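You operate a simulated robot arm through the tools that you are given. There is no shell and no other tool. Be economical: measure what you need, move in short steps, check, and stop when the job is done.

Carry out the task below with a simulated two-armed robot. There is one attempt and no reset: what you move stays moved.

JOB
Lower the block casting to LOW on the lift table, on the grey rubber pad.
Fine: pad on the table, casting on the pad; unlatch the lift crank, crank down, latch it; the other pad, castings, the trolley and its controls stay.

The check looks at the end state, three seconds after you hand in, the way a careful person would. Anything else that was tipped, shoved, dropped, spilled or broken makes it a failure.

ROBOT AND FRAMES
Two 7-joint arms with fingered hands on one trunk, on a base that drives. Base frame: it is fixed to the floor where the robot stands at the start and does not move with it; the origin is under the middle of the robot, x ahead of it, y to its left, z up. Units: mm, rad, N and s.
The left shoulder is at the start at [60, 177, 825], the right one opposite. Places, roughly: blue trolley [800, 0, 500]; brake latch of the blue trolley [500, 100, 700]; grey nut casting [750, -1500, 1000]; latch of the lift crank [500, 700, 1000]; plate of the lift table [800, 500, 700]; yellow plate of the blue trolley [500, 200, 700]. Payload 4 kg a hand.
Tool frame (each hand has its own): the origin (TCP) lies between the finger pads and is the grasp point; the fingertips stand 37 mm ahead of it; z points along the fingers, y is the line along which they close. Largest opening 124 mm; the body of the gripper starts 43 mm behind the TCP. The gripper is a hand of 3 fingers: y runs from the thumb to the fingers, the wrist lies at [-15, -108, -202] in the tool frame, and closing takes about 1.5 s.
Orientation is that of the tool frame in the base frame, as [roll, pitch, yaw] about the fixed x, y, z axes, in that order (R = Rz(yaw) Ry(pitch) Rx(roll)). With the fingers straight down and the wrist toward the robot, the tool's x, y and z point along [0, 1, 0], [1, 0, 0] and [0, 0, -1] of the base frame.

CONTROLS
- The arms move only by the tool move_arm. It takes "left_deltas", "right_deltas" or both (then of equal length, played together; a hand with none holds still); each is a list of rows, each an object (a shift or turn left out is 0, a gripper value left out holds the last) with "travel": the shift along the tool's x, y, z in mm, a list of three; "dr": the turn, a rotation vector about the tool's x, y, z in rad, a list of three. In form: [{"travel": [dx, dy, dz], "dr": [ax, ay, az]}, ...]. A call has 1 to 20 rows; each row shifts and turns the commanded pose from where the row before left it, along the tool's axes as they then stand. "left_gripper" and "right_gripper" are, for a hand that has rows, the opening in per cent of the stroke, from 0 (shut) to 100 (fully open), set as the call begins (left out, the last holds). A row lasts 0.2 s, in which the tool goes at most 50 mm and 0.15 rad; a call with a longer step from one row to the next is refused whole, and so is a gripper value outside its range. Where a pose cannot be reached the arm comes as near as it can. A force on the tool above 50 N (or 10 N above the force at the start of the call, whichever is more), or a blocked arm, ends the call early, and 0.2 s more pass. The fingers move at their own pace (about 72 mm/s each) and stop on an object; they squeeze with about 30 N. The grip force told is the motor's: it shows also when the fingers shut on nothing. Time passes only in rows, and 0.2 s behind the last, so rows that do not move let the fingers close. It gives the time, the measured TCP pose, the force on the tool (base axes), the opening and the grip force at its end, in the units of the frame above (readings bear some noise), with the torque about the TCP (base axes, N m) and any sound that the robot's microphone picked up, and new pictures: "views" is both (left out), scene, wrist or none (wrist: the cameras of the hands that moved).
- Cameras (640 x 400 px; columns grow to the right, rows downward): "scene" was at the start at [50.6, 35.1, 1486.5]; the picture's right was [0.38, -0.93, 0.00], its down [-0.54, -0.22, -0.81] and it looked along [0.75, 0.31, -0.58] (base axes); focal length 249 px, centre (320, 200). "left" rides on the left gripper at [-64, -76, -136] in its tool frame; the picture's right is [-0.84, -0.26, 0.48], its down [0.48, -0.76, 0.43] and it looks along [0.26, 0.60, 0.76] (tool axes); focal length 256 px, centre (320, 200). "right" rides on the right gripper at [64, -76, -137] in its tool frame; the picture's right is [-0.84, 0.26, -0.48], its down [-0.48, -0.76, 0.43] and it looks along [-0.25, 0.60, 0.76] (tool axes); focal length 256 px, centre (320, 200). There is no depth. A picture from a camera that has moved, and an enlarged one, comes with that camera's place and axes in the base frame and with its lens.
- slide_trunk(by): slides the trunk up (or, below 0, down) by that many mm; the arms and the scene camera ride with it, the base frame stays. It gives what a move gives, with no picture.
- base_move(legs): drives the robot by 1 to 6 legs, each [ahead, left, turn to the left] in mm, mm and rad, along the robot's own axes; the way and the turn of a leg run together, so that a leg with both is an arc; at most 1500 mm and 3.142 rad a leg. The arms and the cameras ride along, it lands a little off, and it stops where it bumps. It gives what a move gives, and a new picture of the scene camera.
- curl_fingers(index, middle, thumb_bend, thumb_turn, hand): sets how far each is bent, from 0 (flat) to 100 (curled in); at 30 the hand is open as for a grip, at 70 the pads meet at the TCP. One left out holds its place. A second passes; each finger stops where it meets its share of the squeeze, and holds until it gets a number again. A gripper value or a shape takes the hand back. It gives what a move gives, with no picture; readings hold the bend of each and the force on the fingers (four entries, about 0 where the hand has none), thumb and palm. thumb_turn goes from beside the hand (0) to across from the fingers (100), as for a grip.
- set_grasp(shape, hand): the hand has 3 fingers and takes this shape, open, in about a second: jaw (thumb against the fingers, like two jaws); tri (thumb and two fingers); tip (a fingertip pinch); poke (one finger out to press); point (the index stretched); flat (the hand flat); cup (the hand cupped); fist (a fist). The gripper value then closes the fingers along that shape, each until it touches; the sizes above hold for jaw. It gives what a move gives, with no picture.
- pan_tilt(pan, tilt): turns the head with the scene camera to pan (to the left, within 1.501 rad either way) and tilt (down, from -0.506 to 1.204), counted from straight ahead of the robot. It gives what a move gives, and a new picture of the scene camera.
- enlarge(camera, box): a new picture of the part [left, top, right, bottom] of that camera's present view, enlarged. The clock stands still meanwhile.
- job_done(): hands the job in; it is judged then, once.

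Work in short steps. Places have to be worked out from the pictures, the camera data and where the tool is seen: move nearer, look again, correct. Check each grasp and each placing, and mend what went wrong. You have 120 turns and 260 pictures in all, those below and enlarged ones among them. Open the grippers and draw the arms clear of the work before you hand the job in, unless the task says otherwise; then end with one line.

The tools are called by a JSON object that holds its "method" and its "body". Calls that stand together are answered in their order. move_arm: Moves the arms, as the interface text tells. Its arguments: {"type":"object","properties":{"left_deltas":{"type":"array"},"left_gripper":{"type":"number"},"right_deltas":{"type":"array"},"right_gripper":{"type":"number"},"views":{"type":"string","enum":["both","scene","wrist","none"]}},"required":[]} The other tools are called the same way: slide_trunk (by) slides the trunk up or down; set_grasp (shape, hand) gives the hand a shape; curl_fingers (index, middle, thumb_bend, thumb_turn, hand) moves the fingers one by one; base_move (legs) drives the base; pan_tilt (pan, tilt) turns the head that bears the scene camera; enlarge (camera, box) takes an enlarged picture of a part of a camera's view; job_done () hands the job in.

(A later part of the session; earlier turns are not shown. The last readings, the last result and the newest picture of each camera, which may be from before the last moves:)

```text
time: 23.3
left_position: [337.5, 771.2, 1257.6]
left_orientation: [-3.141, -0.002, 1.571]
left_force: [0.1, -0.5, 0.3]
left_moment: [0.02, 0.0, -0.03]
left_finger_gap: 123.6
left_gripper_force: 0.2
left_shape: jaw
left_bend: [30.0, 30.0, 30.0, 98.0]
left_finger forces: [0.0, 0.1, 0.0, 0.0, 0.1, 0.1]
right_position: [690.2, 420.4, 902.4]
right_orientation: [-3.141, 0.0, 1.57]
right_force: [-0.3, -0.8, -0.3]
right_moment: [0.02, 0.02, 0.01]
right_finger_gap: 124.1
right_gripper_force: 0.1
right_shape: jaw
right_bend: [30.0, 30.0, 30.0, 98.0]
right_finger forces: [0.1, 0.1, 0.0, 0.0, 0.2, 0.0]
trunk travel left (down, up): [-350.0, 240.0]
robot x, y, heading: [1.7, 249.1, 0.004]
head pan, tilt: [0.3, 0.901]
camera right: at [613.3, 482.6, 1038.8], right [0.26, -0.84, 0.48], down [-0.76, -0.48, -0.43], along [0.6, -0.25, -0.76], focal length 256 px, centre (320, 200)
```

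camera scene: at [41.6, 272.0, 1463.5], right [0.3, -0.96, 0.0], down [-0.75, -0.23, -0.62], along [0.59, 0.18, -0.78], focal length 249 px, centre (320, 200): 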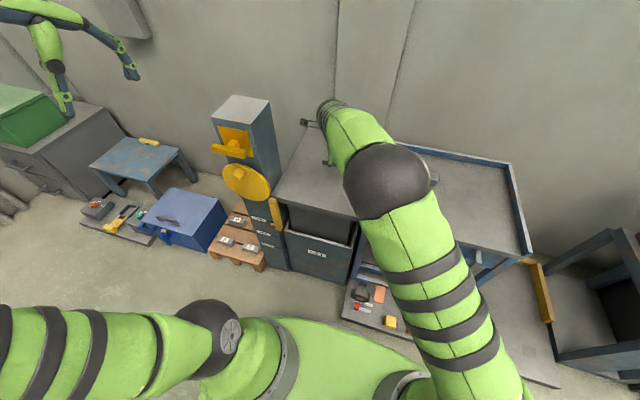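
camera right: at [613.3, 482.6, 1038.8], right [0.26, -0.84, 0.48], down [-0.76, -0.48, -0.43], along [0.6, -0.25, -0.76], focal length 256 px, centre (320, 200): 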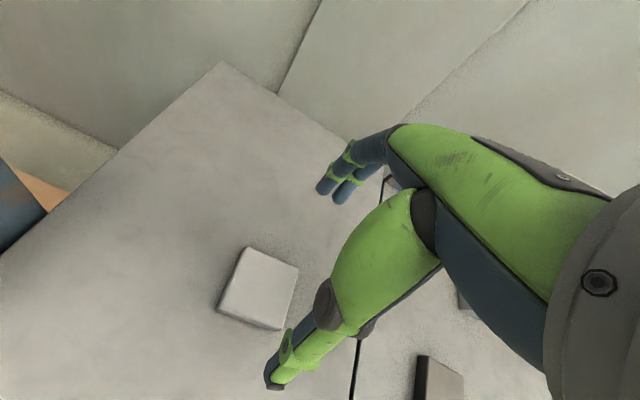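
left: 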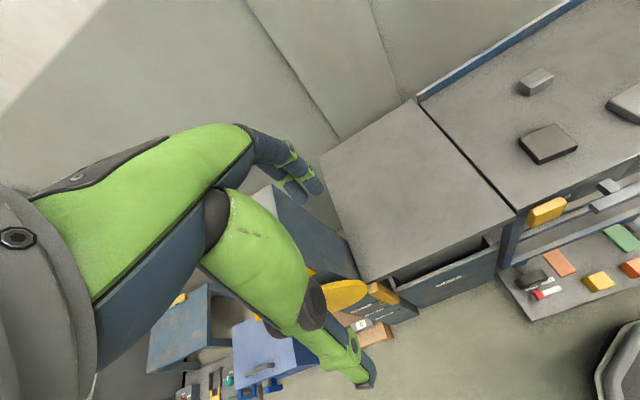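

The pad sits flat at about (689,422). The casting is roughly 38×46×25 at (806,56), axis-aligned. I move the right hand above it.

{"method": "move_arm", "body": {"right_deltas": [{"travel": [-40, 12, 0]}, {"travel": [-41, 12, 0]}, {"travel": [-41, 12, 0]}, {"travel": [-41, 12, 0]}, {"travel": [-41, 12, 5]}, {"travel": [-41, 12, 10]}, {"travel": [-40, 12, 10]}, {"travel": [-40, 12, 10]}, {"travel": [-40, 14, 10]}, {"travel": [0, 0, 0]}], "right_gripper": 100}}

{"method": "enlarge", "body": {"camera": "right", "box": [180, 160, 380, 400]}}

```text
time: 25.5
left_position: [338.1, 771.0, 1256.9]
left_orientation: [-3.139, 0.001, 1.571]
left_force: [0.1, 0.2, 0.1]
left_moment: [-0.03, 0.0, 0.01]
left_finger_gap: 123.6
left_gripper_force: 0.0
left_shape: jaw
left_bend: [30.0, 30.0, 30.0, 98.0]
left_finger forces: [0.0, 0.0, 0.1, 0.0, 0.0, 0.0]
right_position: [800.9, 52.6, 856.3]
right_orientation: [3.141, -0.001, 1.572]
right_force: [-0.7, -0.2, -0.3]
right_moment: [0.01, -0.01, -0.01]
right_finger_gap: 123.9
right_gripper_force: 0.0
right_shape: jaw
right_bend: [30.0, 30.0, 30.0, 98.0]
right_finger forces: [0.1, 0.1, 0.1, 0.0, 0.0, 0.0]
trunk travel left (down, up): [-350.0, 240.0]
robot x, y, heading: [-0.9, 247.4, 0.005]
head pan, tilt: [0.3, 0.901]
camera scene: at [41.6, 271.9, 1463.5], right [0.3, -0.96, 0.0], down [-0.75, -0.23, -0.62], along [0.59, 0.18, -0.78], focal length 249 px, centre (320, 200)
camera right: at [724.6, 115.4, 992.5], right [0.26, -0.84, 0.48], down [-0.76, -0.48, -0.43], along [0.6, -0.25, -0.76], focal length 256 px, centre (320, 200)
```

scene: 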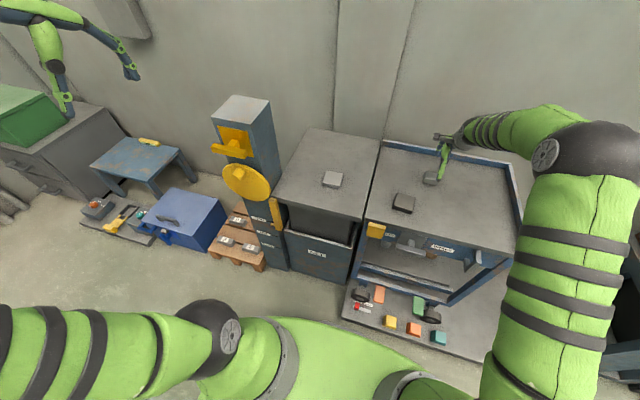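
right: 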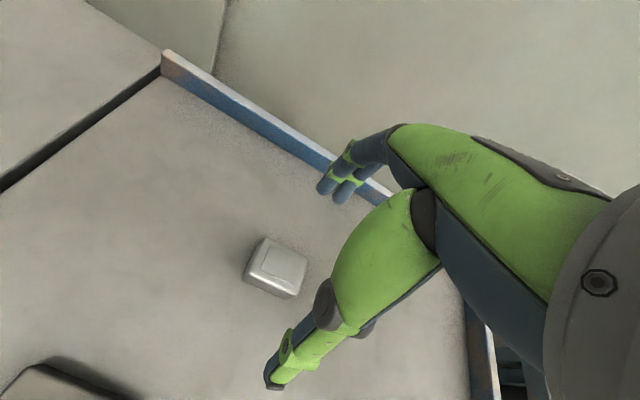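

```text
1.67 times, centred on (280, 280) of right
camera zoom: at [724.6, 115.4, 992.5], right [0.26, -0.84, 0.48], down [-0.76, -0.48, -0.43], along [0.6, -0.25, -0.76], focal length 427 px, centre (387, 67)
```

zoom: 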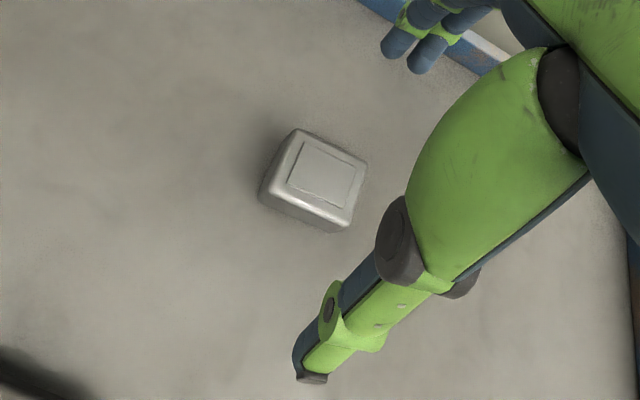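

Casting centre refines to (811,57). I lower over it to TCP z≈787.

{"method": "move_arm", "body": {"right_deltas": [{"travel": [2, 5, 20]}, {"travel": [2, 5, 20]}, {"travel": [0, 0, 18]}, {"travel": [0, 0, 11]}, {"travel": [0, 0, 0]}], "views": "wrist"}}

{"method": "enlarge", "body": {"camera": "right", "box": [180, 140, 380, 380]}}

{"method": "enlarge", "body": {"camera": "scene", "box": [390, 120, 500, 210]}}

```text
time: 26.7
left_position: [337.6, 770.4, 1258.7]
left_orientation: [3.141, 0.001, 1.572]
left_force: [0.1, 0.0, 0.3]
left_moment: [-0.01, -0.03, -0.01]
left_finger_gap: 123.4
left_gripper_force: 0.0
left_shape: jaw
left_bend: [30.0, 30.0, 30.0, 98.0]
left_finger forces: [0.1, 0.0, 0.0, 0.0, 0.0, 0.0]
right_position: [810.7, 58.7, 786.9]
right_orientation: [3.14, 0.001, 1.571]
right_force: [-0.7, 0.1, 0.2]
right_moment: [0.03, 0.0, 0.0]
right_finger_gap: 123.7
right_gripper_force: 0.1
right_shape: jaw
right_bend: [30.0, 30.0, 30.0, 98.0]
right_finger forces: [0.0, 0.0, 0.1, 0.0, 0.0, 0.1]
trunk travel left (down, up): [-350.0, 240.0]
robot x, y, heading: [-4.1, 246.6, -0.001]
head pan, tilt: [0.3, 0.901]
camera right: at [734.3, 121.2, 923.8], right [0.26, -0.84, 0.48], down [-0.76, -0.48, -0.43], along [0.6, -0.25, -0.76], focal length 256 px, centre (320, 200)
```

right: 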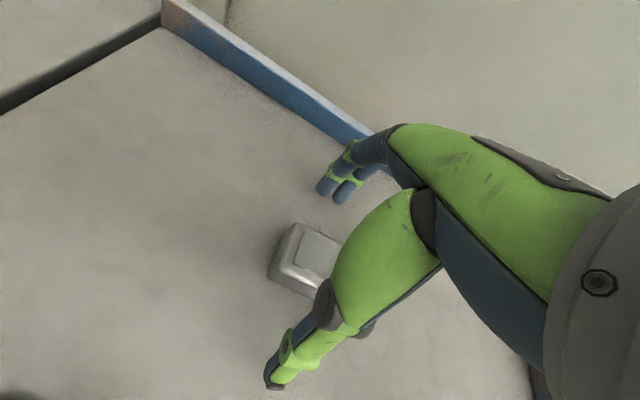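

```text
1.67 times, centred on (280, 260) of right
camera zoom: at [734.3, 121.2, 923.8], right [0.26, -0.84, 0.48], down [-0.76, -0.48, -0.43], along [0.6, -0.25, -0.76], focal length 427 px, centre (387, 100)
```

zoom: 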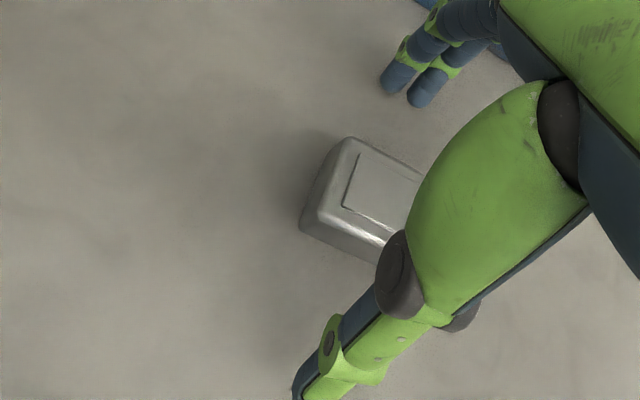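

```text
4.44 times, centred on (445, 165) of scene
camera zoom: at [41.6, 271.8, 1463.5], right [0.3, -0.96, 0.0], down [-0.75, -0.23, -0.62], along [0.59, 0.18, -0.78], focal length 1107 px, centre (-236, 356)
```

zoom: 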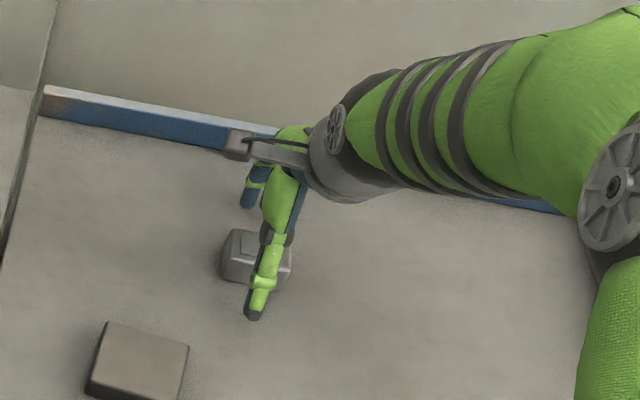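

Straddling the casting; I close on it.

{"method": "move_arm", "body": {"right_deltas": [{"travel": [0, 0, 0]}, {"travel": [0, 0, 0]}, {"travel": [0, 0, 0]}, {"travel": [0, 0, 0]}, {"travel": [0, 0, 0]}, {"travel": [0, 0, 0]}, {"travel": [0, 0, 0]}, {"travel": [0, 0, 0]}, {"travel": [0, 0, 0]}], "right_gripper": 0, "views": "wrist"}}

```text
time: 28.7
left_position: [337.6, 770.7, 1257.7]
left_orientation: [3.141, -0.001, 1.572]
left_force: [0.2, -0.9, 0.4]
left_moment: [-0.01, 0.0, -0.01]
left_finger_gap: 123.7
left_gripper_force: 0.0
left_shape: jaw
left_bend: [30.0, 30.0, 30.0, 98.0]
left_finger forces: [0.0, 0.0, 0.1, 0.0, 0.0, 0.0]
right_position: [809.8, 57.4, 787.6]
right_orientation: [-3.14, 0.0, 1.571]
right_force: [-0.7, -0.1, 4.3]
right_moment: [0.03, 0.07, -0.05]
right_finger_gap: 42.3
right_gripper_force: 29.9
right_shape: jaw
right_bend: [53.0, 55.0, 59.0, 100.0]
right_finger forces: [18.1, 10.1, 0.0, 0.1, 29.4, 0.0]
trunk travel left (down, up): [-350.0, 240.0]
robot x, y, heading: [0.7, 248.1, 0.001]
head pan, tilt: [0.3, 0.901]
camera right: at [734.1, 121.3, 924.3], right [0.26, -0.84, 0.48], down [-0.76, -0.48, -0.43], along [0.6, -0.25, -0.76], focal length 256 px, centre (320, 200)
```

right: 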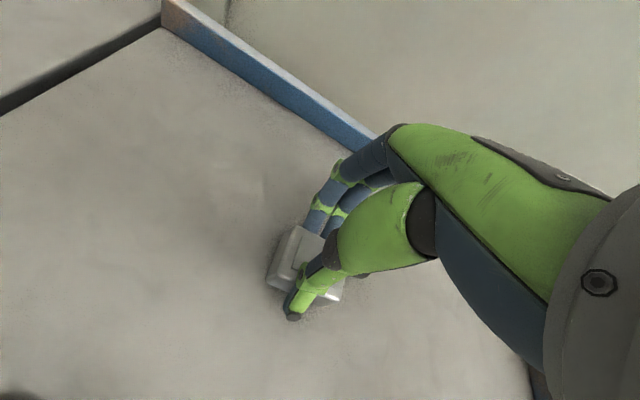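

Gripped at 42 mm. I lift straight up 110 mm and check.

{"method": "move_arm", "body": {"right_deltas": [{"travel": [0, 0, -10]}, {"travel": [0, 0, -20]}, {"travel": [0, 0, -30]}, {"travel": [0, 0, -30]}, {"travel": [0, 0, -25]}, {"travel": [0, 0, 0]}, {"travel": [0, 0, 0]}], "views": "wrist"}}

{"method": "enlarge", "body": {"camera": "right", "box": [220, 180, 380, 340]}}

```text
time: 30.3
left_position: [337.7, 770.3, 1258.1]
left_orientation: [-3.141, 0.0, 1.571]
left_force: [-0.3, 0.0, -0.2]
left_moment: [-0.02, 0.01, 0.02]
left_finger_gap: 123.6
left_gripper_force: 0.1
left_shape: jaw
left_bend: [30.0, 30.0, 30.0, 98.0]
left_finger forces: [0.0, 0.0, 0.0, 0.1, 0.0, 0.0]
right_position: [809.3, 58.5, 901.5]
right_orientation: [-3.141, 0.001, 1.571]
right_force: [-0.3, -0.2, -1.4]
right_moment: [-0.01, -0.02, 0.06]
right_finger_gap: 42.5
right_gripper_force: 30.1
right_shape: jaw
right_bend: [53.0, 55.0, 59.0, 100.0]
right_finger forces: [18.5, 10.3, 0.1, 0.0, 27.2, 0.0]
trunk travel left (down, up): [-350.0, 240.0]
robot x, y, heading: [-1.0, 249.4, -0.002]
head pan, tilt: [0.3, 0.901]
camera right: at [734.6, 121.6, 1039.3], right [0.26, -0.84, 0.48], down [-0.76, -0.48, -0.43], along [0.6, -0.25, -0.76], focal length 256 px, centre (320, 200)
```

right: 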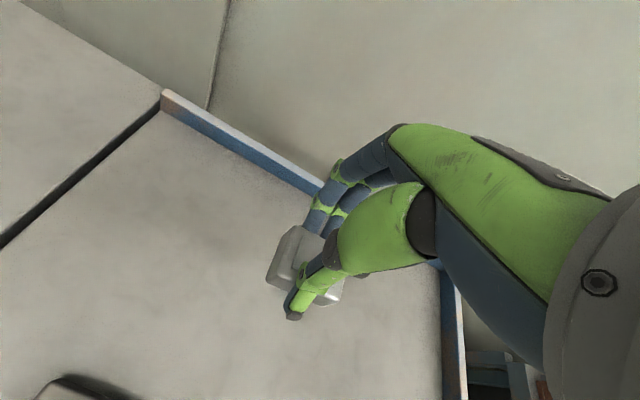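

```text
2.50 times, centred on (300, 260) of right
camera zoom: at [734.6, 121.6, 1039.3], right [0.26, -0.84, 0.48], down [-0.76, -0.48, -0.43], along [0.6, -0.25, -0.76], focal length 640 px, centre (370, 50)
```

zoom: 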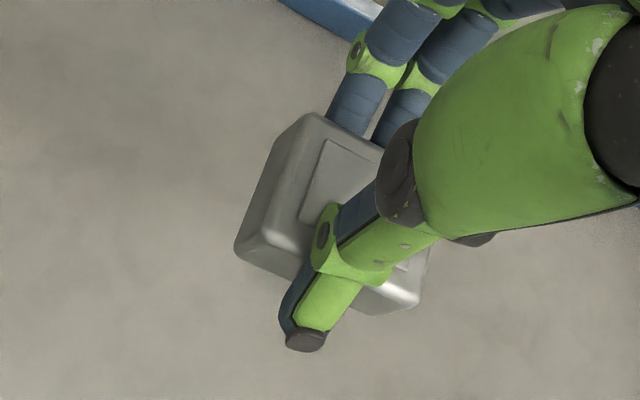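

Lifted level. I carry it over to above the pad (TCP ≈ 689,417).

{"method": "move_arm", "body": {"right_deltas": [{"travel": [39, -13, 0]}, {"travel": [40, -14, 0]}, {"travel": [40, -14, 0]}, {"travel": [40, -14, 0]}, {"travel": [40, -13, 0]}, {"travel": [40, -13, 0]}, {"travel": [40, -13, 0]}, {"travel": [40, -13, 0]}, {"travel": [40, -13, 0]}, {"travel": [0, 0, 0]}, {"travel": [0, 0, 0]}], "views": "wrist"}}

{"method": "enlarge", "body": {"camera": "right", "box": [180, 180, 380, 380]}}

```text
time: 32.7
left_position: [337.4, 770.6, 1257.4]
left_orientation: [-3.141, -0.002, 1.571]
left_force: [-0.3, 0.3, -0.2]
left_moment: [-0.03, -0.02, 0.01]
left_finger_gap: 123.8
left_gripper_force: 0.1
left_shape: jaw
left_bend: [30.0, 30.0, 30.0, 98.0]
left_finger forces: [0.1, 0.1, 0.1, 0.1, 0.0, 0.0]
right_position: [690.6, 416.6, 901.0]
right_orientation: [3.141, 0.0, 1.571]
right_force: [-0.5, -0.9, -0.8]
right_moment: [0.0, 0.01, -0.03]
right_finger_gap: 42.0
right_gripper_force: 30.4
right_shape: jaw
right_bend: [53.0, 55.0, 59.0, 100.0]
right_finger forces: [18.4, 10.4, 0.0, 0.1, 27.0, 0.0]
trunk travel left (down, up): [-350.0, 240.0]
robot x, y, heading: [-0.9, 245.3, 0.004]
head pan, tilt: [0.3, 0.901]
camera right: at [615.0, 480.3, 1038.2], right [0.26, -0.84, 0.48], down [-0.76, -0.48, -0.43], along [0.6, -0.25, -0.76], focal length 256 px, centre (320, 200)
```

right: 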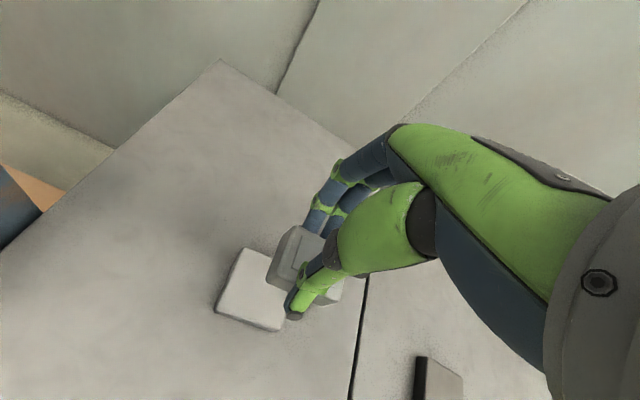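

```text
2.00 times, centred on (280, 280) of right
camera zoom: at [615.0, 480.3, 1038.2], right [0.26, -0.84, 0.48], down [-0.76, -0.48, -0.43], along [0.6, -0.25, -0.76], focal length 512 px, centre (400, 40)
```

zoom: 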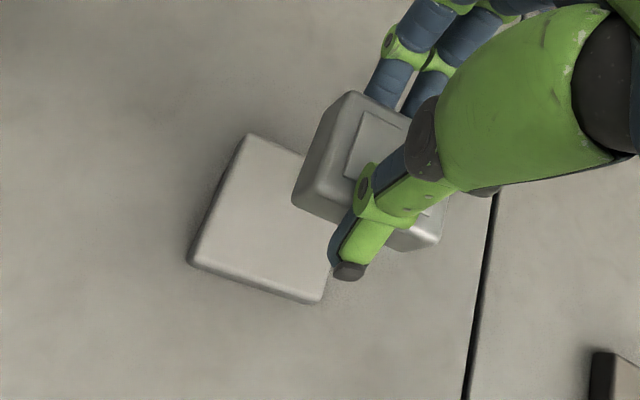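

Lowering to TCP ≈ 818, just over the pad, to check alignment.

{"method": "move_arm", "body": {"right_deltas": [{"travel": [0, 0, 20]}, {"travel": [0, 0, 25]}, {"travel": [0, 0, 25]}, {"travel": [0, 0, 13]}, {"travel": [0, 0, 0]}]}}

{"method": "enlarge", "body": {"camera": "right", "box": [180, 180, 380, 380]}}

{"method": "enlarge", "body": {"camera": "scene", "box": [290, 140, 390, 220]}}

```text
time: 33.9
left_position: [336.9, 770.8, 1257.9]
left_orientation: [3.141, 0.001, 1.568]
left_force: [0.0, -0.4, -0.7]
left_moment: [0.02, -0.01, -0.01]
left_finger_gap: 124.0
left_gripper_force: 0.1
left_shape: jaw
left_bend: [30.0, 30.0, 30.0, 98.0]
left_finger forces: [0.0, 0.0, 0.0, 0.0, 0.1, 0.1]
right_position: [691.4, 419.2, 819.6]
right_orientation: [-3.141, 0.001, 1.569]
right_force: [0.6, -0.9, -1.8]
right_moment: [-0.03, -0.03, 0.01]
right_finger_gap: 42.0
right_gripper_force: 30.1
right_shape: jaw
right_bend: [53.0, 55.0, 59.0, 100.0]
right_finger forces: [18.2, 10.4, 0.0, 0.1, 27.0, 0.1]
trunk travel left (down, up): [-350.0, 240.0]
robot x, y, heading: [1.4, 245.6, 0.003]
head pan, tilt: [0.3, 0.901]
camera scene: at [41.6, 272.0, 1463.5], right [0.3, -0.96, 0.0], down [-0.75, -0.23, -0.62], along [0.59, 0.18, -0.78], focal length 249 px, centre (320, 200)
camera right: at [615.8, 481.8, 956.6], right [0.26, -0.84, 0.48], down [-0.76, -0.48, -0.43], along [0.6, -0.25, -0.76], focal length 256 px, centre (320, 200)
```

scene: 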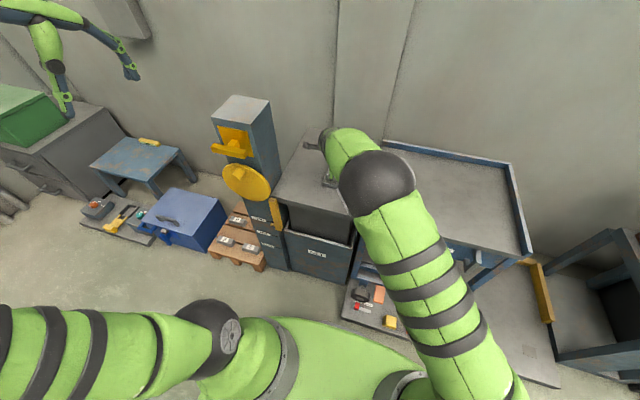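
right: 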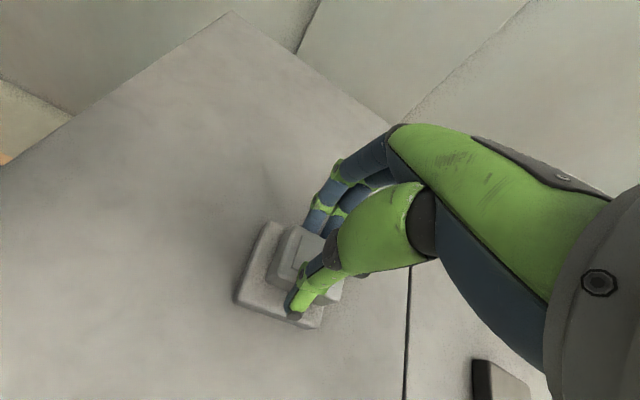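

```text
2.00 times, centred on (280, 280) of right
camera zoom: at [615.8, 481.8, 956.6], right [0.26, -0.84, 0.48], down [-0.76, -0.48, -0.43], along [0.6, -0.25, -0.76], focal length 512 px, centre (400, 40)
```

zoom: 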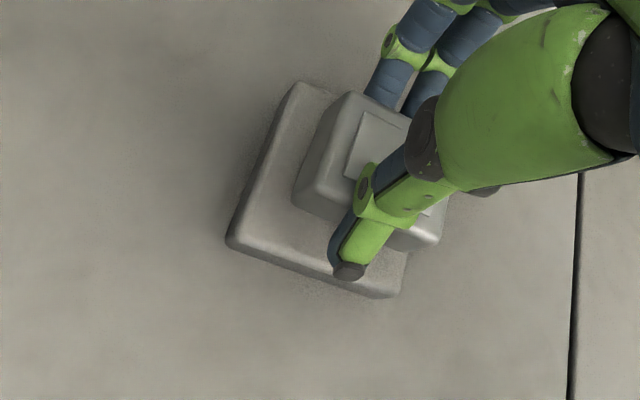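

```text
5.00 times, centred on (340, 180) of scene
camera zoom: at [41.6, 272.0, 1463.5], right [0.3, -0.96, 0.0], down [-0.75, -0.23, -0.62], along [0.59, 0.18, -0.78], focal length 1245 px, centre (220, 300)
```

zoom: 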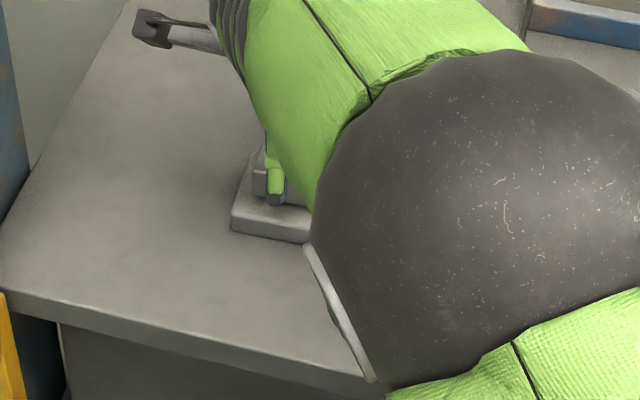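

Casting looks slightly left of pad centre; I shift y by -6 and creep down.

{"method": "move_arm", "body": {"right_deltas": [{"travel": [-6, 3, 0]}, {"travel": [0, 0, 4]}, {"travel": [0, 0, 4]}, {"travel": [0, 0, 3]}, {"travel": [0, 0, 2]}, {"travel": [0, 0, 0]}], "views": "none"}}

{"method": "move_arm", "body": {"right_deltas": [{"travel": [0, 0, 1]}, {"travel": [0, 0, 1]}, {"travel": [0, 0, 1]}, {"travel": [0, 0, 1]}, {"travel": [0, 0, 1]}], "views": "wrist"}}

```text
time: 35.3
left_position: [336.2, 770.7, 1259.7]
left_orientation: [3.139, 0.001, 1.571]
left_force: [-0.3, 0.3, 0.0]
left_moment: [0.01, -0.01, 0.0]
left_finger_gap: 123.6
left_gripper_force: 0.0
left_shape: jaw
left_bend: [30.0, 30.0, 30.0, 98.0]
left_finger forces: [0.0, 0.0, 0.1, 0.0, 0.1, 0.0]
right_position: [694.6, 412.3, 811.2]
right_orientation: [3.134, -0.006, 1.572]
right_force: [0.2, 0.1, 34.3]
right_moment: [0.07, 0.15, -0.03]
right_finger_gap: 42.5
right_gripper_force: 30.2
right_shape: jaw
right_bend: [53.0, 55.0, 59.0, 100.0]
right_finger forces: [20.3, 12.7, 0.0, 0.0, 41.5, 0.0]
trunk travel left (down, up): [-350.0, 240.0]
robot x, y, heading: [1.0, 248.8, -0.005]
head pan, tilt: [0.3, 0.901]
```

```text
time: 36.1
left_position: [335.6, 770.3, 1258.2]
left_orientation: [3.141, -0.001, 1.571]
left_force: [0.3, -0.7, 0.5]
left_moment: [0.02, 0.02, 0.05]
left_finger_gap: 123.6
left_gripper_force: 0.2
left_shape: jaw
left_bend: [30.0, 30.0, 30.0, 98.0]
left_finger forces: [0.0, 0.1, 0.0, 0.1, 0.0, 0.1]
right_position: [695.5, 412.9, 812.9]
right_orientation: [3.128, -0.009, 1.571]
right_force: [-6.4, -4.9, 21.2]
right_moment: [-0.15, 0.44, -0.09]
right_finger_gap: 42.3
right_gripper_force: 30.3
right_shape: jaw
right_bend: [53.0, 56.0, 58.0, 100.0]
right_finger forces: [18.1, 10.0, 0.0, 0.0, 40.7, 0.0]
trunk travel left (down, up): [-350.0, 240.0]
robot x, y, heading: [-0.7, 248.7, 0.001]
head pan, tilt: [0.3, 0.901]
stopped in row 4 (right hand): the force on the tool passed its limit (the readings are from after the stop); the commanded pose is now the measured one
camera right: at [617.8, 475.2, 948.7], right [0.25, -0.84, 0.48], down [-0.75, -0.48, -0.45], along [0.61, -0.25, -0.76], focal length 256 px, centre (320, 200)
```

right: 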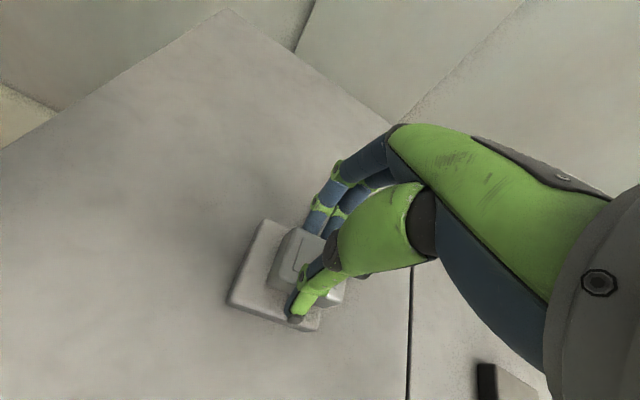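

Contact at TCP ≈812. I relieve 2 mm and inspect before opening.

{"method": "move_arm", "body": {"right_deltas": [{"travel": [0, 0, -1]}, {"travel": [0, 0, -1]}, {"travel": [0, 0, 0]}], "views": "none"}}

{"method": "enlarge", "body": {"camera": "right", "box": [200, 190, 380, 350]}}

```text
time: 36.9
left_position: [336.8, 769.9, 1256.8]
left_orientation: [3.139, -0.001, 1.571]
left_force: [-0.1, -0.3, 0.4]
left_moment: [0.04, -0.02, -0.01]
left_finger_gap: 123.6
left_gripper_force: 0.0
left_shape: jaw
left_bend: [30.0, 30.0, 30.0, 98.0]
left_finger forces: [0.1, 0.1, 0.0, 0.1, 0.0, 0.0]
right_position: [695.5, 413.8, 812.0]
right_orientation: [3.134, -0.008, 1.571]
right_force: [-0.3, -2.8, 20.2]
right_moment: [-0.06, 0.21, -0.06]
right_finger_gap: 42.6
right_gripper_force: 30.0
right_shape: jaw
right_bend: [53.0, 56.0, 58.0, 100.0]
right_finger forces: [20.0, 11.6, 0.0, 0.0, 37.6, 0.0]
trunk travel left (down, up): [-350.0, 240.0]
robot x, y, heading: [-2.7, 245.0, 0.004]
head pan, tilt: [0.3, 0.901]
```

```text
2.50 times, centred on (290, 270) of right
camera zoom: at [617.7, 475.3, 948.8], right [0.25, -0.84, 0.48], down [-0.76, -0.48, -0.44], along [0.6, -0.25, -0.76], focal length 640 px, centre (395, 25)
```

zoom: 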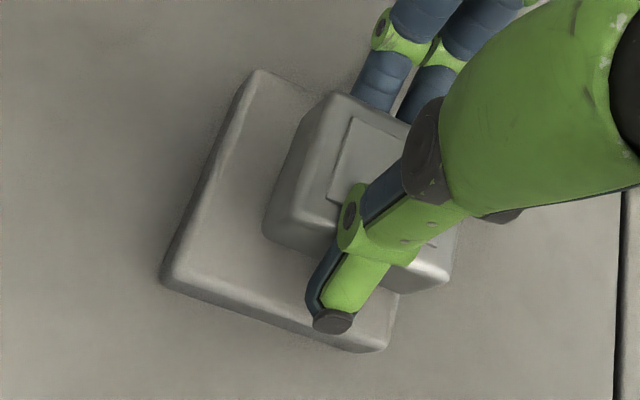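

The casting is toward the pad's right edge (casting y≈385–431, pad 387–454). I lift 10 mm, shift +11 in y and −5 in x, and set it back down.

{"method": "move_arm", "body": {"right_deltas": [{"travel": [0, 0, -5]}, {"travel": [0, 0, -7]}, {"travel": [6, -3, 0]}, {"travel": [6, -3, 0]}, {"travel": [0, 0, 0]}], "views": "none"}}

{"method": "enlarge", "body": {"camera": "right", "box": [200, 190, 380, 350]}}

```text
time: 38.1
left_position: [338.2, 772.0, 1256.8]
left_orientation: [-3.141, -0.001, 1.571]
left_force: [-0.2, -0.4, 0.5]
left_moment: [-0.02, 0.02, 0.0]
left_finger_gap: 123.9
left_gripper_force: 0.1
left_shape: jaw
left_bend: [30.0, 30.0, 30.0, 98.0]
left_finger forces: [0.1, 0.0, 0.0, 0.0, 0.0, 0.0]
right_position: [689.4, 426.1, 822.9]
right_orientation: [3.136, -0.006, 1.572]
right_force: [0.0, -1.0, -2.2]
right_moment: [0.04, 0.01, 0.03]
right_finger_gap: 42.0
right_gripper_force: 30.1
right_shape: jaw
right_bend: [53.0, 56.0, 59.0, 100.0]
right_finger forces: [19.0, 10.6, 0.0, 0.1, 27.9, 0.1]
trunk travel left (down, up): [-350.0, 240.0]
robot x, y, heading: [-2.9, 248.5, 0.004]
head pan, tilt: [0.3, 0.901]
```

```text
2.50 times, centred on (290, 270) of right
camera zoom: at [612.8, 487.8, 959.5], right [0.25, -0.84, 0.48], down [-0.76, -0.48, -0.44], along [0.6, -0.25, -0.76], focal length 640 px, centre (395, 25)
```

zoom: 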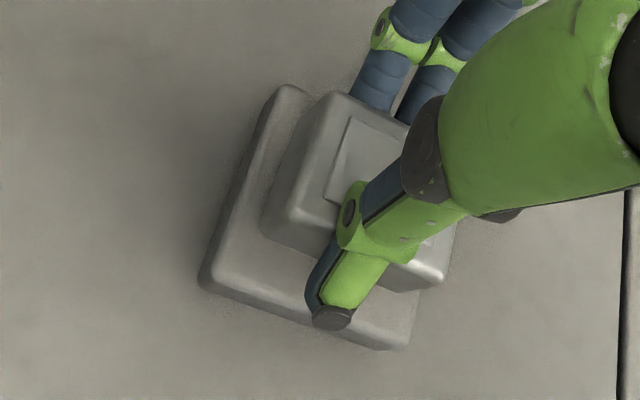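

Alignment now looks centred. Lower ~11 mm to contact.

{"method": "move_arm", "body": {"right_deltas": [{"travel": [0, 0, 4]}, {"travel": [0, 0, 3]}, {"travel": [0, 0, 2]}, {"travel": [0, 0, 1]}, {"travel": [0, 0, 1]}, {"travel": [0, 0, 0]}], "views": "none"}}

{"method": "enlarge", "body": {"camera": "right", "box": [200, 190, 380, 350]}}

```text
time: 39.5
left_position: [337.6, 771.5, 1257.7]
left_orientation: [3.14, 0.0, 1.57]
left_force: [-0.4, 0.1, 0.1]
left_moment: [0.01, 0.04, -0.02]
left_finger_gap: 123.4
left_gripper_force: 0.1
left_shape: jaw
left_bend: [30.0, 30.0, 30.0, 98.0]
left_finger forces: [0.0, 0.0, 0.0, 0.0, 0.0, 0.1]
right_position: [689.9, 425.0, 812.2]
right_orientation: [3.133, -0.007, 1.573]
right_force: [-0.7, 0.6, 6.3]
right_moment: [-0.03, 0.1, -0.01]
right_finger_gap: 42.1
right_gripper_force: 30.2
right_shape: jaw
right_bend: [53.0, 56.0, 59.0, 100.0]
right_finger forces: [19.0, 11.1, 0.0, 0.0, 31.4, 0.0]
trunk travel left (down, up): [-350.0, 240.0]
robot x, y, heading: [1.6, 246.7, -0.005]
head pan, tilt: [0.3, 0.901]
```

```text
2.50 times, centred on (290, 270) of right
camera zoom: at [612.2, 487.2, 949.8], right [0.25, -0.84, 0.48], down [-0.76, -0.48, -0.44], along [0.6, -0.25, -0.76], focal length 640 px, centre (395, 25)
```

zoom: 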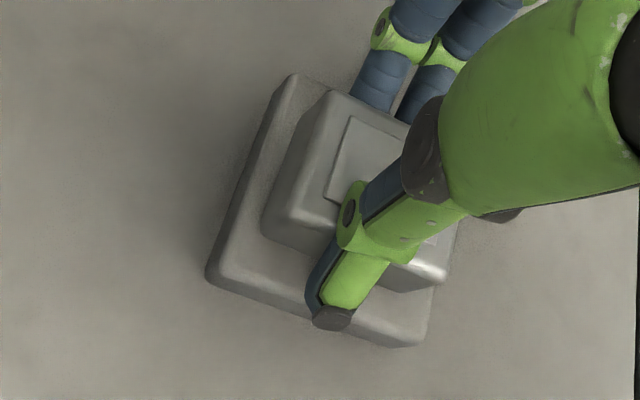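

Casting is seated (6 N up). I open and rise.

{"method": "move_arm", "body": {"right_deltas": [{"travel": [0, 0, 0]}, {"travel": [0, 0, 0]}, {"travel": [0, 0, 0]}, {"travel": [0, 0, 0]}, {"travel": [0, 0, 0]}, {"travel": [0, 0, 0]}, {"travel": [0, 0, -20]}, {"travel": [0, 0, -40]}, {"travel": [0, 0, -40]}, {"travel": [0, 0, 0]}], "right_gripper": 100, "views": "wrist"}}

{"method": "enlarge", "body": {"camera": "right", "box": [160, 190, 340, 350]}}

```text
time: 41.7
left_position: [336.5, 769.9, 1257.4]
left_orientation: [-3.141, 0.0, 1.57]
left_force: [0.5, -1.4, -0.3]
left_moment: [0.01, 0.01, 0.01]
left_finger_gap: 123.7
left_gripper_force: 0.0
left_shape: jaw
left_bend: [30.0, 30.0, 30.0, 98.0]
left_finger forces: [0.0, 0.0, 0.0, 0.0, 0.0, 0.1]
right_position: [690.1, 422.9, 910.2]
right_orientation: [3.135, -0.006, 1.572]
right_force: [-0.9, 0.5, -0.2]
right_moment: [-0.03, 0.02, 0.03]
right_finger_gap: 123.7
right_gripper_force: 0.0
right_shape: jaw
right_bend: [30.0, 30.0, 30.0, 98.0]
right_finger forces: [0.0, 0.1, 0.0, 0.0, 0.0, 0.0]
trunk travel left (down, up): [-350.0, 240.0]
robot x, y, heading: [2.9, 246.3, -0.004]
head pan, tilt: [0.3, 0.901]
camera right: at [612.9, 485.7, 1047.4], right [0.25, -0.84, 0.48], down [-0.76, -0.48, -0.44], along [0.6, -0.25, -0.76], focal length 256 px, centre (320, 200)
```

right: 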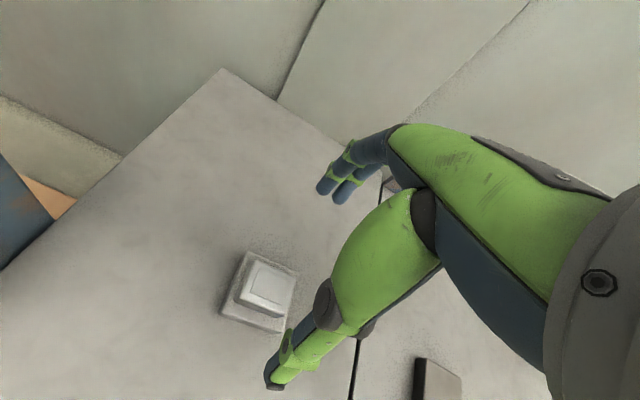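

```text
2.50 times, centred on (250, 270) of right
camera zoom: at [612.9, 485.7, 1047.4], right [0.25, -0.84, 0.48], down [-0.76, -0.48, -0.44], along [0.6, -0.25, -0.76], focal length 640 px, centre (495, 25)
```

zoom: 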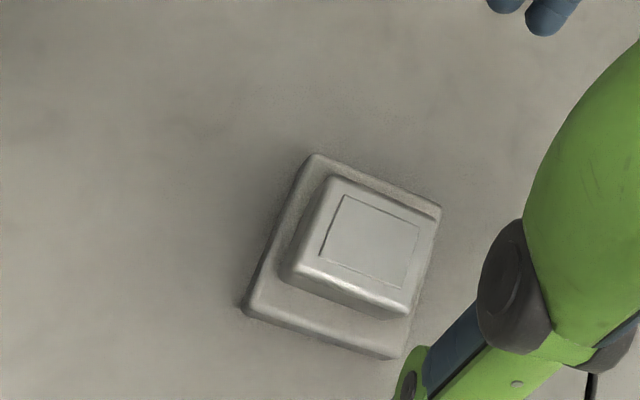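

The casting sits well on the pad. I raise and retract the right hand, and aim the head at the column for a close look.

{"method": "move_arm", "body": {"right_deltas": [{"travel": [-20, -20, -40]}, {"travel": [-30, -30, -40]}, {"travel": [-30, -35, -20]}, {"travel": [-30, -40, 0]}, {"travel": [-30, -40, 0]}, {"travel": [-30, -40, 0]}, {"travel": [-30, -40, 0]}, {"travel": [-30, -40, 0]}, {"travel": [0, 0, 0]}], "views": "none"}}

{"method": "pan_tilt", "body": {"pan": 0.7, "tilt": 0.6}}

{"method": "enlarge", "body": {"camera": "scene", "box": [250, 110, 410, 330]}}

```text
refused: row 2 steps farther than a row can; nothing moved
```

```text
time: 42.6
left_position: [337.1, 770.0, 1256.5]
left_orientation: [-3.141, -0.002, 1.572]
left_force: [0.6, -0.3, -0.4]
left_moment: [0.0, 0.01, 0.01]
left_finger_gap: 123.6
left_gripper_force: 0.1
left_shape: jaw
left_bend: [30.0, 30.0, 30.0, 98.0]
left_finger forces: [0.1, 0.0, 0.0, 0.0, 0.0, 0.0]
right_position: [689.6, 424.0, 910.7]
right_orientation: [3.136, -0.005, 1.57]
right_force: [0.8, 0.2, 0.6]
right_moment: [-0.01, -0.03, 0.0]
right_finger_gap: 123.9
right_gripper_force: 0.1
right_shape: jaw
right_bend: [30.0, 30.0, 30.0, 98.0]
right_finger forces: [0.0, 0.1, 0.0, 0.0, 0.0, 0.1]
trunk travel left (down, up): [-350.0, 240.0]
robot x, y, heading: [1.1, 247.4, 0.003]
head pan, tilt: [0.7, 0.6]
camera scene: at [37.1, 306.5, 1488.2], right [0.64, -0.77, 0.0], down [-0.43, -0.36, -0.82], along [0.63, 0.53, -0.57], focal length 249 px, centre (320, 200)
```

scene: 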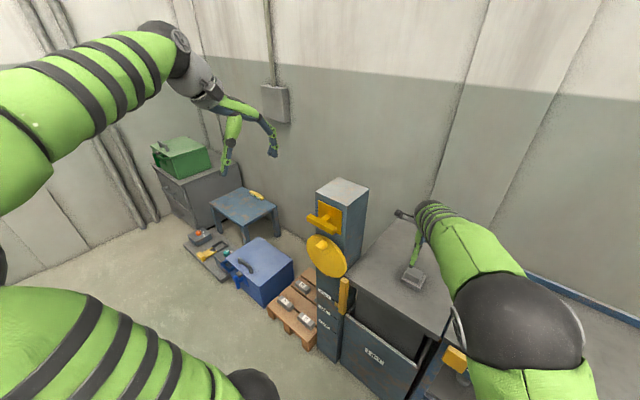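

```text
1.82 times, centred on (330, 220) of scene
camera zoom: at [37.1, 306.5, 1488.2], right [0.64, -0.77, 0.0], down [-0.43, -0.36, -0.82], along [0.63, 0.53, -0.57], focal length 453 px, centre (302, 164)
```

zoom: 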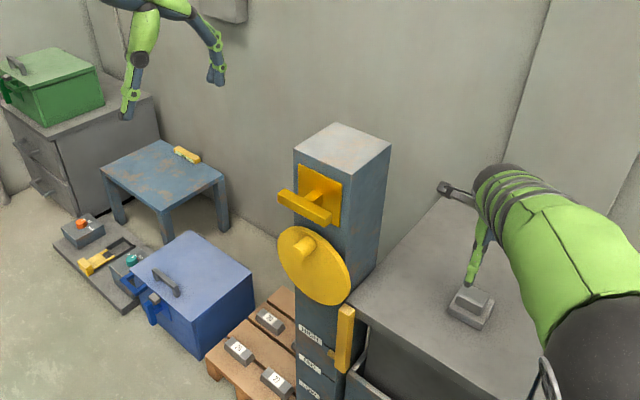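

I redo the right-hand retreat with smaller rows, then zoom on the column.

{"method": "move_arm", "body": {"right_deltas": [{"travel": [0, 0, -40]}, {"travel": [0, 0, -40]}, {"travel": [0, 0, -40]}, {"travel": [-35, -30, 0]}, {"travel": [-35, -30, 0]}, {"travel": [-35, -30, 0]}, {"travel": [-35, -30, 0]}, {"travel": [-35, -30, 0]}, {"travel": [-35, -30, 0]}, {"travel": [-35, -30, 0]}, {"travel": [0, 0, 0]}], "views": "none"}}

{"method": "enlarge", "body": {"camera": "scene", "box": [290, 165, 380, 290]}}

```text
time: 45.0
left_position: [338.5, 771.2, 1256.3]
left_orientation: [3.14, 0.0, 1.571]
left_force: [-0.2, 0.2, 0.6]
left_moment: [0.01, 0.04, -0.02]
left_finger_gap: 124.0
left_gripper_force: 0.1
left_shape: jaw
left_bend: [30.0, 30.0, 30.0, 98.0]
left_finger forces: [0.0, 0.0, 0.1, 0.0, 0.0, 0.0]
right_position: [479.1, 180.1, 1028.0]
right_orientation: [3.137, -0.005, 1.571]
right_force: [0.8, 0.3, 0.2]
right_moment: [0.01, 0.01, -0.03]
right_finger_gap: 123.5
right_gripper_force: 0.1
right_shape: jaw
right_bend: [30.0, 30.0, 30.0, 98.0]
right_finger forces: [0.1, 0.1, 0.0, 0.1, 0.0, 0.1]
trunk travel left (down, up): [-350.0, 240.0]
robot x, y, heading: [2.1, 248.2, 0.0]
head pan, tilt: [0.7, 0.6]
```

```text
3.20 times, centred on (335, 228) of scene
camera zoom: at [37.0, 306.8, 1488.2], right [0.64, -0.76, 0.0], down [-0.43, -0.36, -0.83], along [0.63, 0.53, -0.56], focal length 797 px, centre (272, 112)
```

zoom: 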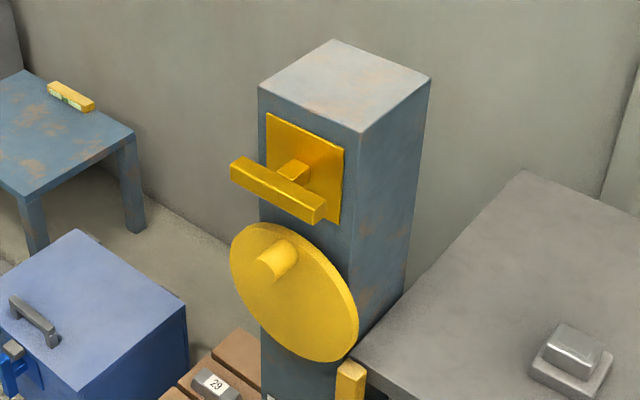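

Geometry: column front face x≈578, y 653–781, top 1026; latch T-bar horizontal at (530,714,953), length 110; crank wheel centre about (560,712,782), knob at top (530,717,847). I back off 150 and go 150 left, to give the left arm room, then turn the left hand to point forward.

{"method": "base_move", "body": {"legs": [[-150, 0, 0], [0, 150, 0]]}}

{"method": "move_arm", "body": {"left_deltas": [{"travel": [0, 0, 30], "dr": [-0.143, 0, 0]}, {"travel": [0, 0, 0], "dr": [-0.143, 0, 0]}, {"dr": [-0.143, 0, 0]}, {"dr": [-0.143, 0, 0]}, {"dr": [-0.143, 0, 0]}, {"dr": [-0.143, 0, 0]}, {"dr": [-0.143, 0, 0]}, {"dr": [-0.143, 0, 0]}, {"dr": [-0.143, 0, 0]}, {"dr": [-0.143, 0, 0]}, {"dr": [-0.141, 0, 0]}, {}]}}

```text
time: 47.3
left_position: [184.8, 918.5, 1257.1]
left_orientation: [-3.14, 0.003, 1.572]
left_force: [-0.2, 1.1, 0.0]
left_moment: [-0.02, -0.03, -0.01]
left_finger_gap: 123.8
left_gripper_force: 0.1
left_shape: jaw
left_bend: [30.0, 30.0, 30.0, 98.0]
left_finger forces: [0.0, 0.0, 0.0, 0.0, 0.1, 0.0]
right_position: [327.0, 327.4, 1028.0]
right_orientation: [3.136, -0.006, 1.571]
right_force: [0.5, 0.3, 0.2]
right_moment: [-0.01, -0.04, 0.03]
right_finger_gap: 123.8
right_gripper_force: 0.0
right_shape: jaw
right_bend: [30.0, 30.0, 30.0, 98.0]
right_finger forces: [0.0, 0.1, 0.1, 0.0, 0.0, 0.0]
trunk travel left (down, up): [-350.0, 240.0]
robot x, y, heading: [-153.8, 396.2, 0.002]
head pan, tilt: [0.7, 0.6]
camera scene: at [-115.6, 455.3, 1488.2], right [0.64, -0.77, 0.0], down [-0.43, -0.36, -0.82], along [0.63, 0.53, -0.57], focal length 249 px, centre (320, 200)
```

scene: 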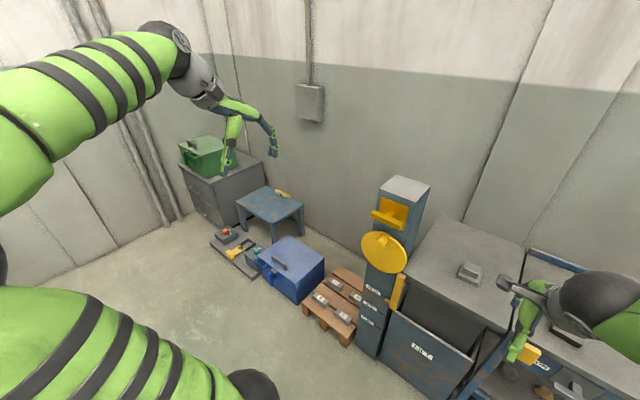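

```text
time: 49.9
left_position: [184.9, 918.9, 1227.6]
left_orientation: [1.57, 0.002, 1.57]
left_force: [-0.9, -0.8, -0.2]
left_moment: [0.02, 0.01, -0.04]
left_finger_gap: 123.9
left_gripper_force: 0.0
left_shape: jaw
left_bend: [30.0, 30.0, 30.0, 98.0]
left_finger forces: [0.0, 0.0, 0.0, 0.0, 0.0, 0.0]
right_position: [327.8, 327.3, 1029.0]
right_orientation: [3.136, -0.003, 1.572]
right_force: [-0.1, 0.2, 0.5]
right_moment: [0.0, -0.05, -0.01]
right_finger_gap: 123.7
right_gripper_force: 0.0
right_shape: jaw
right_bend: [30.0, 30.0, 30.0, 98.0]
right_finger forces: [0.1, 0.0, 0.0, 0.0, 0.0, 0.0]
trunk travel left (down, up): [-350.0, 240.0]
robot x, y, heading: [-150.1, 395.2, -0.002]
head pan, tilt: [0.7, 0.6]
camera scene: at [-115.5, 454.4, 1488.3], right [0.64, -0.77, 0.0], down [-0.43, -0.36, -0.82], along [0.63, 0.53, -0.57], focal length 249 px, centre (320, 200)
camera left: at [49.3, 855.3, 1152.0], right [0.48, -0.84, -0.26], down [0.44, 0.48, -0.76], along [0.76, 0.25, 0.6], focal length 256 px, centre (320, 200)
```

scene: 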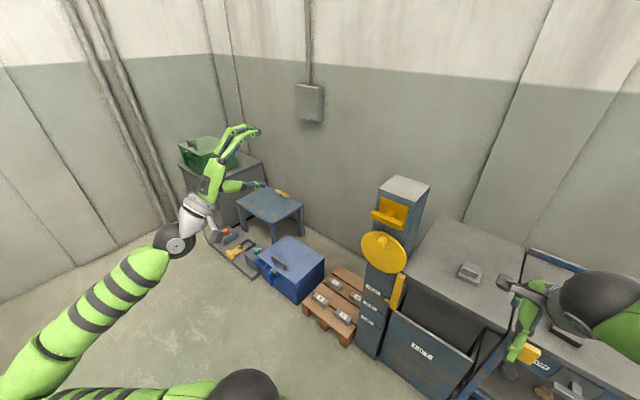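
left: 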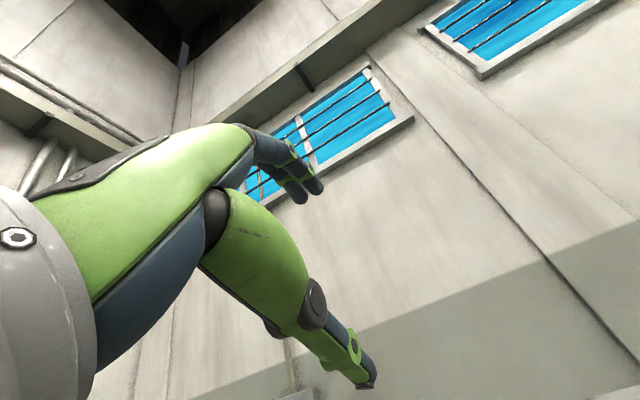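

The left hand now points forward. I zoom on the column from here to refine the positions.

{"method": "enlarge", "body": {"camera": "scene", "box": [345, 165, 445, 285]}}

{"method": "enlarge", "body": {"camera": "scene", "box": [350, 260, 430, 350]}}

```text
3.33 times, centred on (395, 225) of scene
camera zoom: at [-115.5, 454.4, 1488.3], right [0.64, -0.77, 0.0], down [-0.43, -0.36, -0.82], along [0.63, 0.53, -0.57], focal length 830 px, centre (70, 117)
```

zoom: 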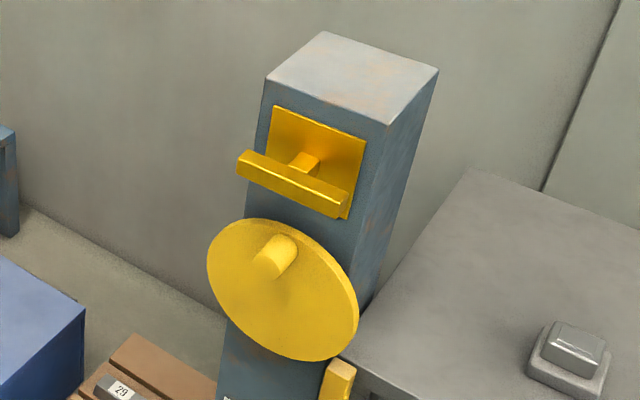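

```text
4.44 times, centred on (390, 305) of scene
camera zoom: at [-115.5, 454.4, 1488.3], right [0.64, -0.77, 0.0], down [-0.43, -0.36, -0.82], along [0.63, 0.53, -0.57], focal length 1107 px, centre (9, -267)
```

zoom: 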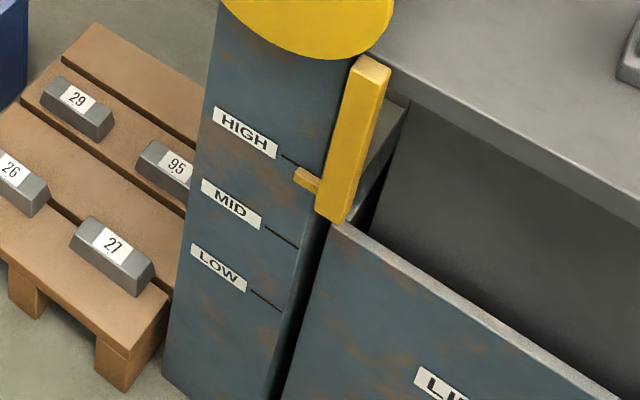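

Triangulation is good to ±15 mm, with the bar about x 505–530, z 953–975. I bring the left hand to (420,714,965) in front of the latch for a side-by-side look.

{"method": "move_arm", "body": {"left_deltas": [{"travel": [-23, -29, 26]}, {"travel": [-23, -29, 26]}, {"travel": [-23, -29, 26]}, {"travel": [-23, -29, 26]}, {"travel": [-23, -29, 26]}, {"travel": [-23, -29, 26]}, {"travel": [-23, -29, 26]}, {"travel": [-22, -30, 26]}, {"travel": [-22, -30, 26]}, {}]}}

{"method": "enlarge", "body": {"camera": "scene", "box": [325, 155, 445, 285]}}

```text
time: 52.1
left_position: [430.4, 728.6, 966.6]
left_orientation: [1.572, 0.0, 1.572]
left_force: [-0.4, 0.2, -0.7]
left_moment: [0.01, 0.01, -0.02]
left_finger_gap: 123.7
left_gripper_force: 0.1
left_shape: jaw
left_bend: [30.0, 30.0, 30.0, 98.0]
left_finger forces: [0.0, 0.0, 0.0, 0.0, 0.0, 0.1]
left hand out of reach, approached as far as the arm can: row 3, 4
right_position: [326.9, 327.2, 1026.1]
right_orientation: [3.135, -0.006, 1.569]
right_force: [-0.1, 0.8, 0.5]
right_moment: [-0.02, 0.0, -0.01]
right_finger_gap: 123.7
right_gripper_force: 0.1
right_shape: jaw
right_bend: [30.0, 30.0, 30.0, 98.0]
right_finger forces: [0.0, 0.1, 0.0, 0.0, 0.0, 0.0]
trunk travel left (down, up): [-350.0, 240.0]
robot x, y, heading: [-153.7, 395.2, 0.002]
head pan, tilt: [0.7, 0.6]
camera scene: at [-115.3, 454.2, 1488.3], right [0.64, -0.77, 0.0], down [-0.43, -0.36, -0.82], along [0.63, 0.53, -0.57], focal length 249 px, centre (320, 200)
camera left: at [293.9, 666.1, 891.7], right [0.48, -0.84, -0.26], down [0.43, 0.48, -0.76], along [0.76, 0.25, 0.6], focal length 256 px, centre (320, 200)
```

scene: 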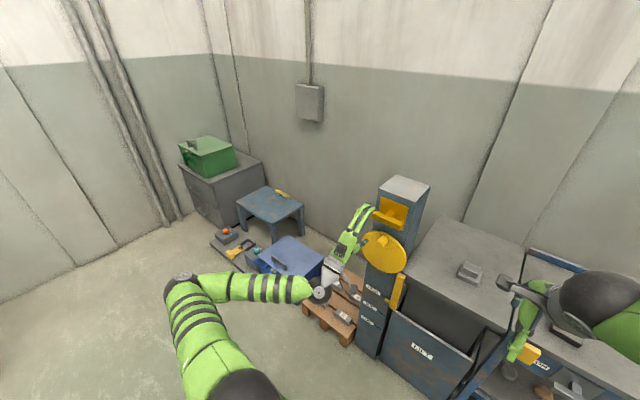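
left: 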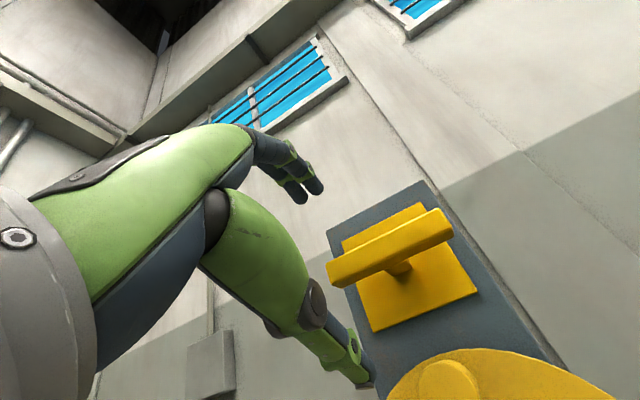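

```text
3.08 times, centred on (385, 220) of scene
camera zoom: at [-115.3, 454.2, 1488.3], right [0.64, -0.77, 0.0], down [-0.43, -0.36, -0.82], along [0.63, 0.53, -0.57], focal length 766 px, centre (120, 138)
```

zoom: 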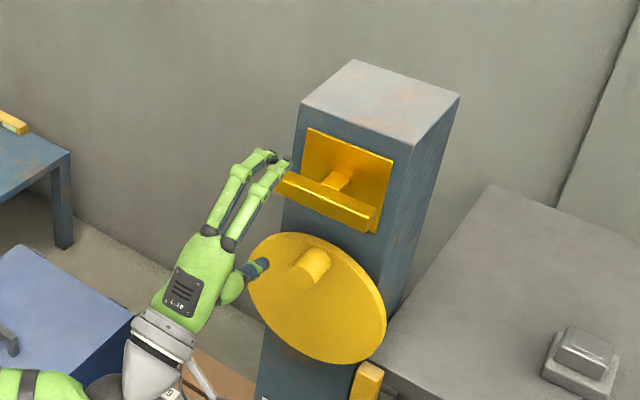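

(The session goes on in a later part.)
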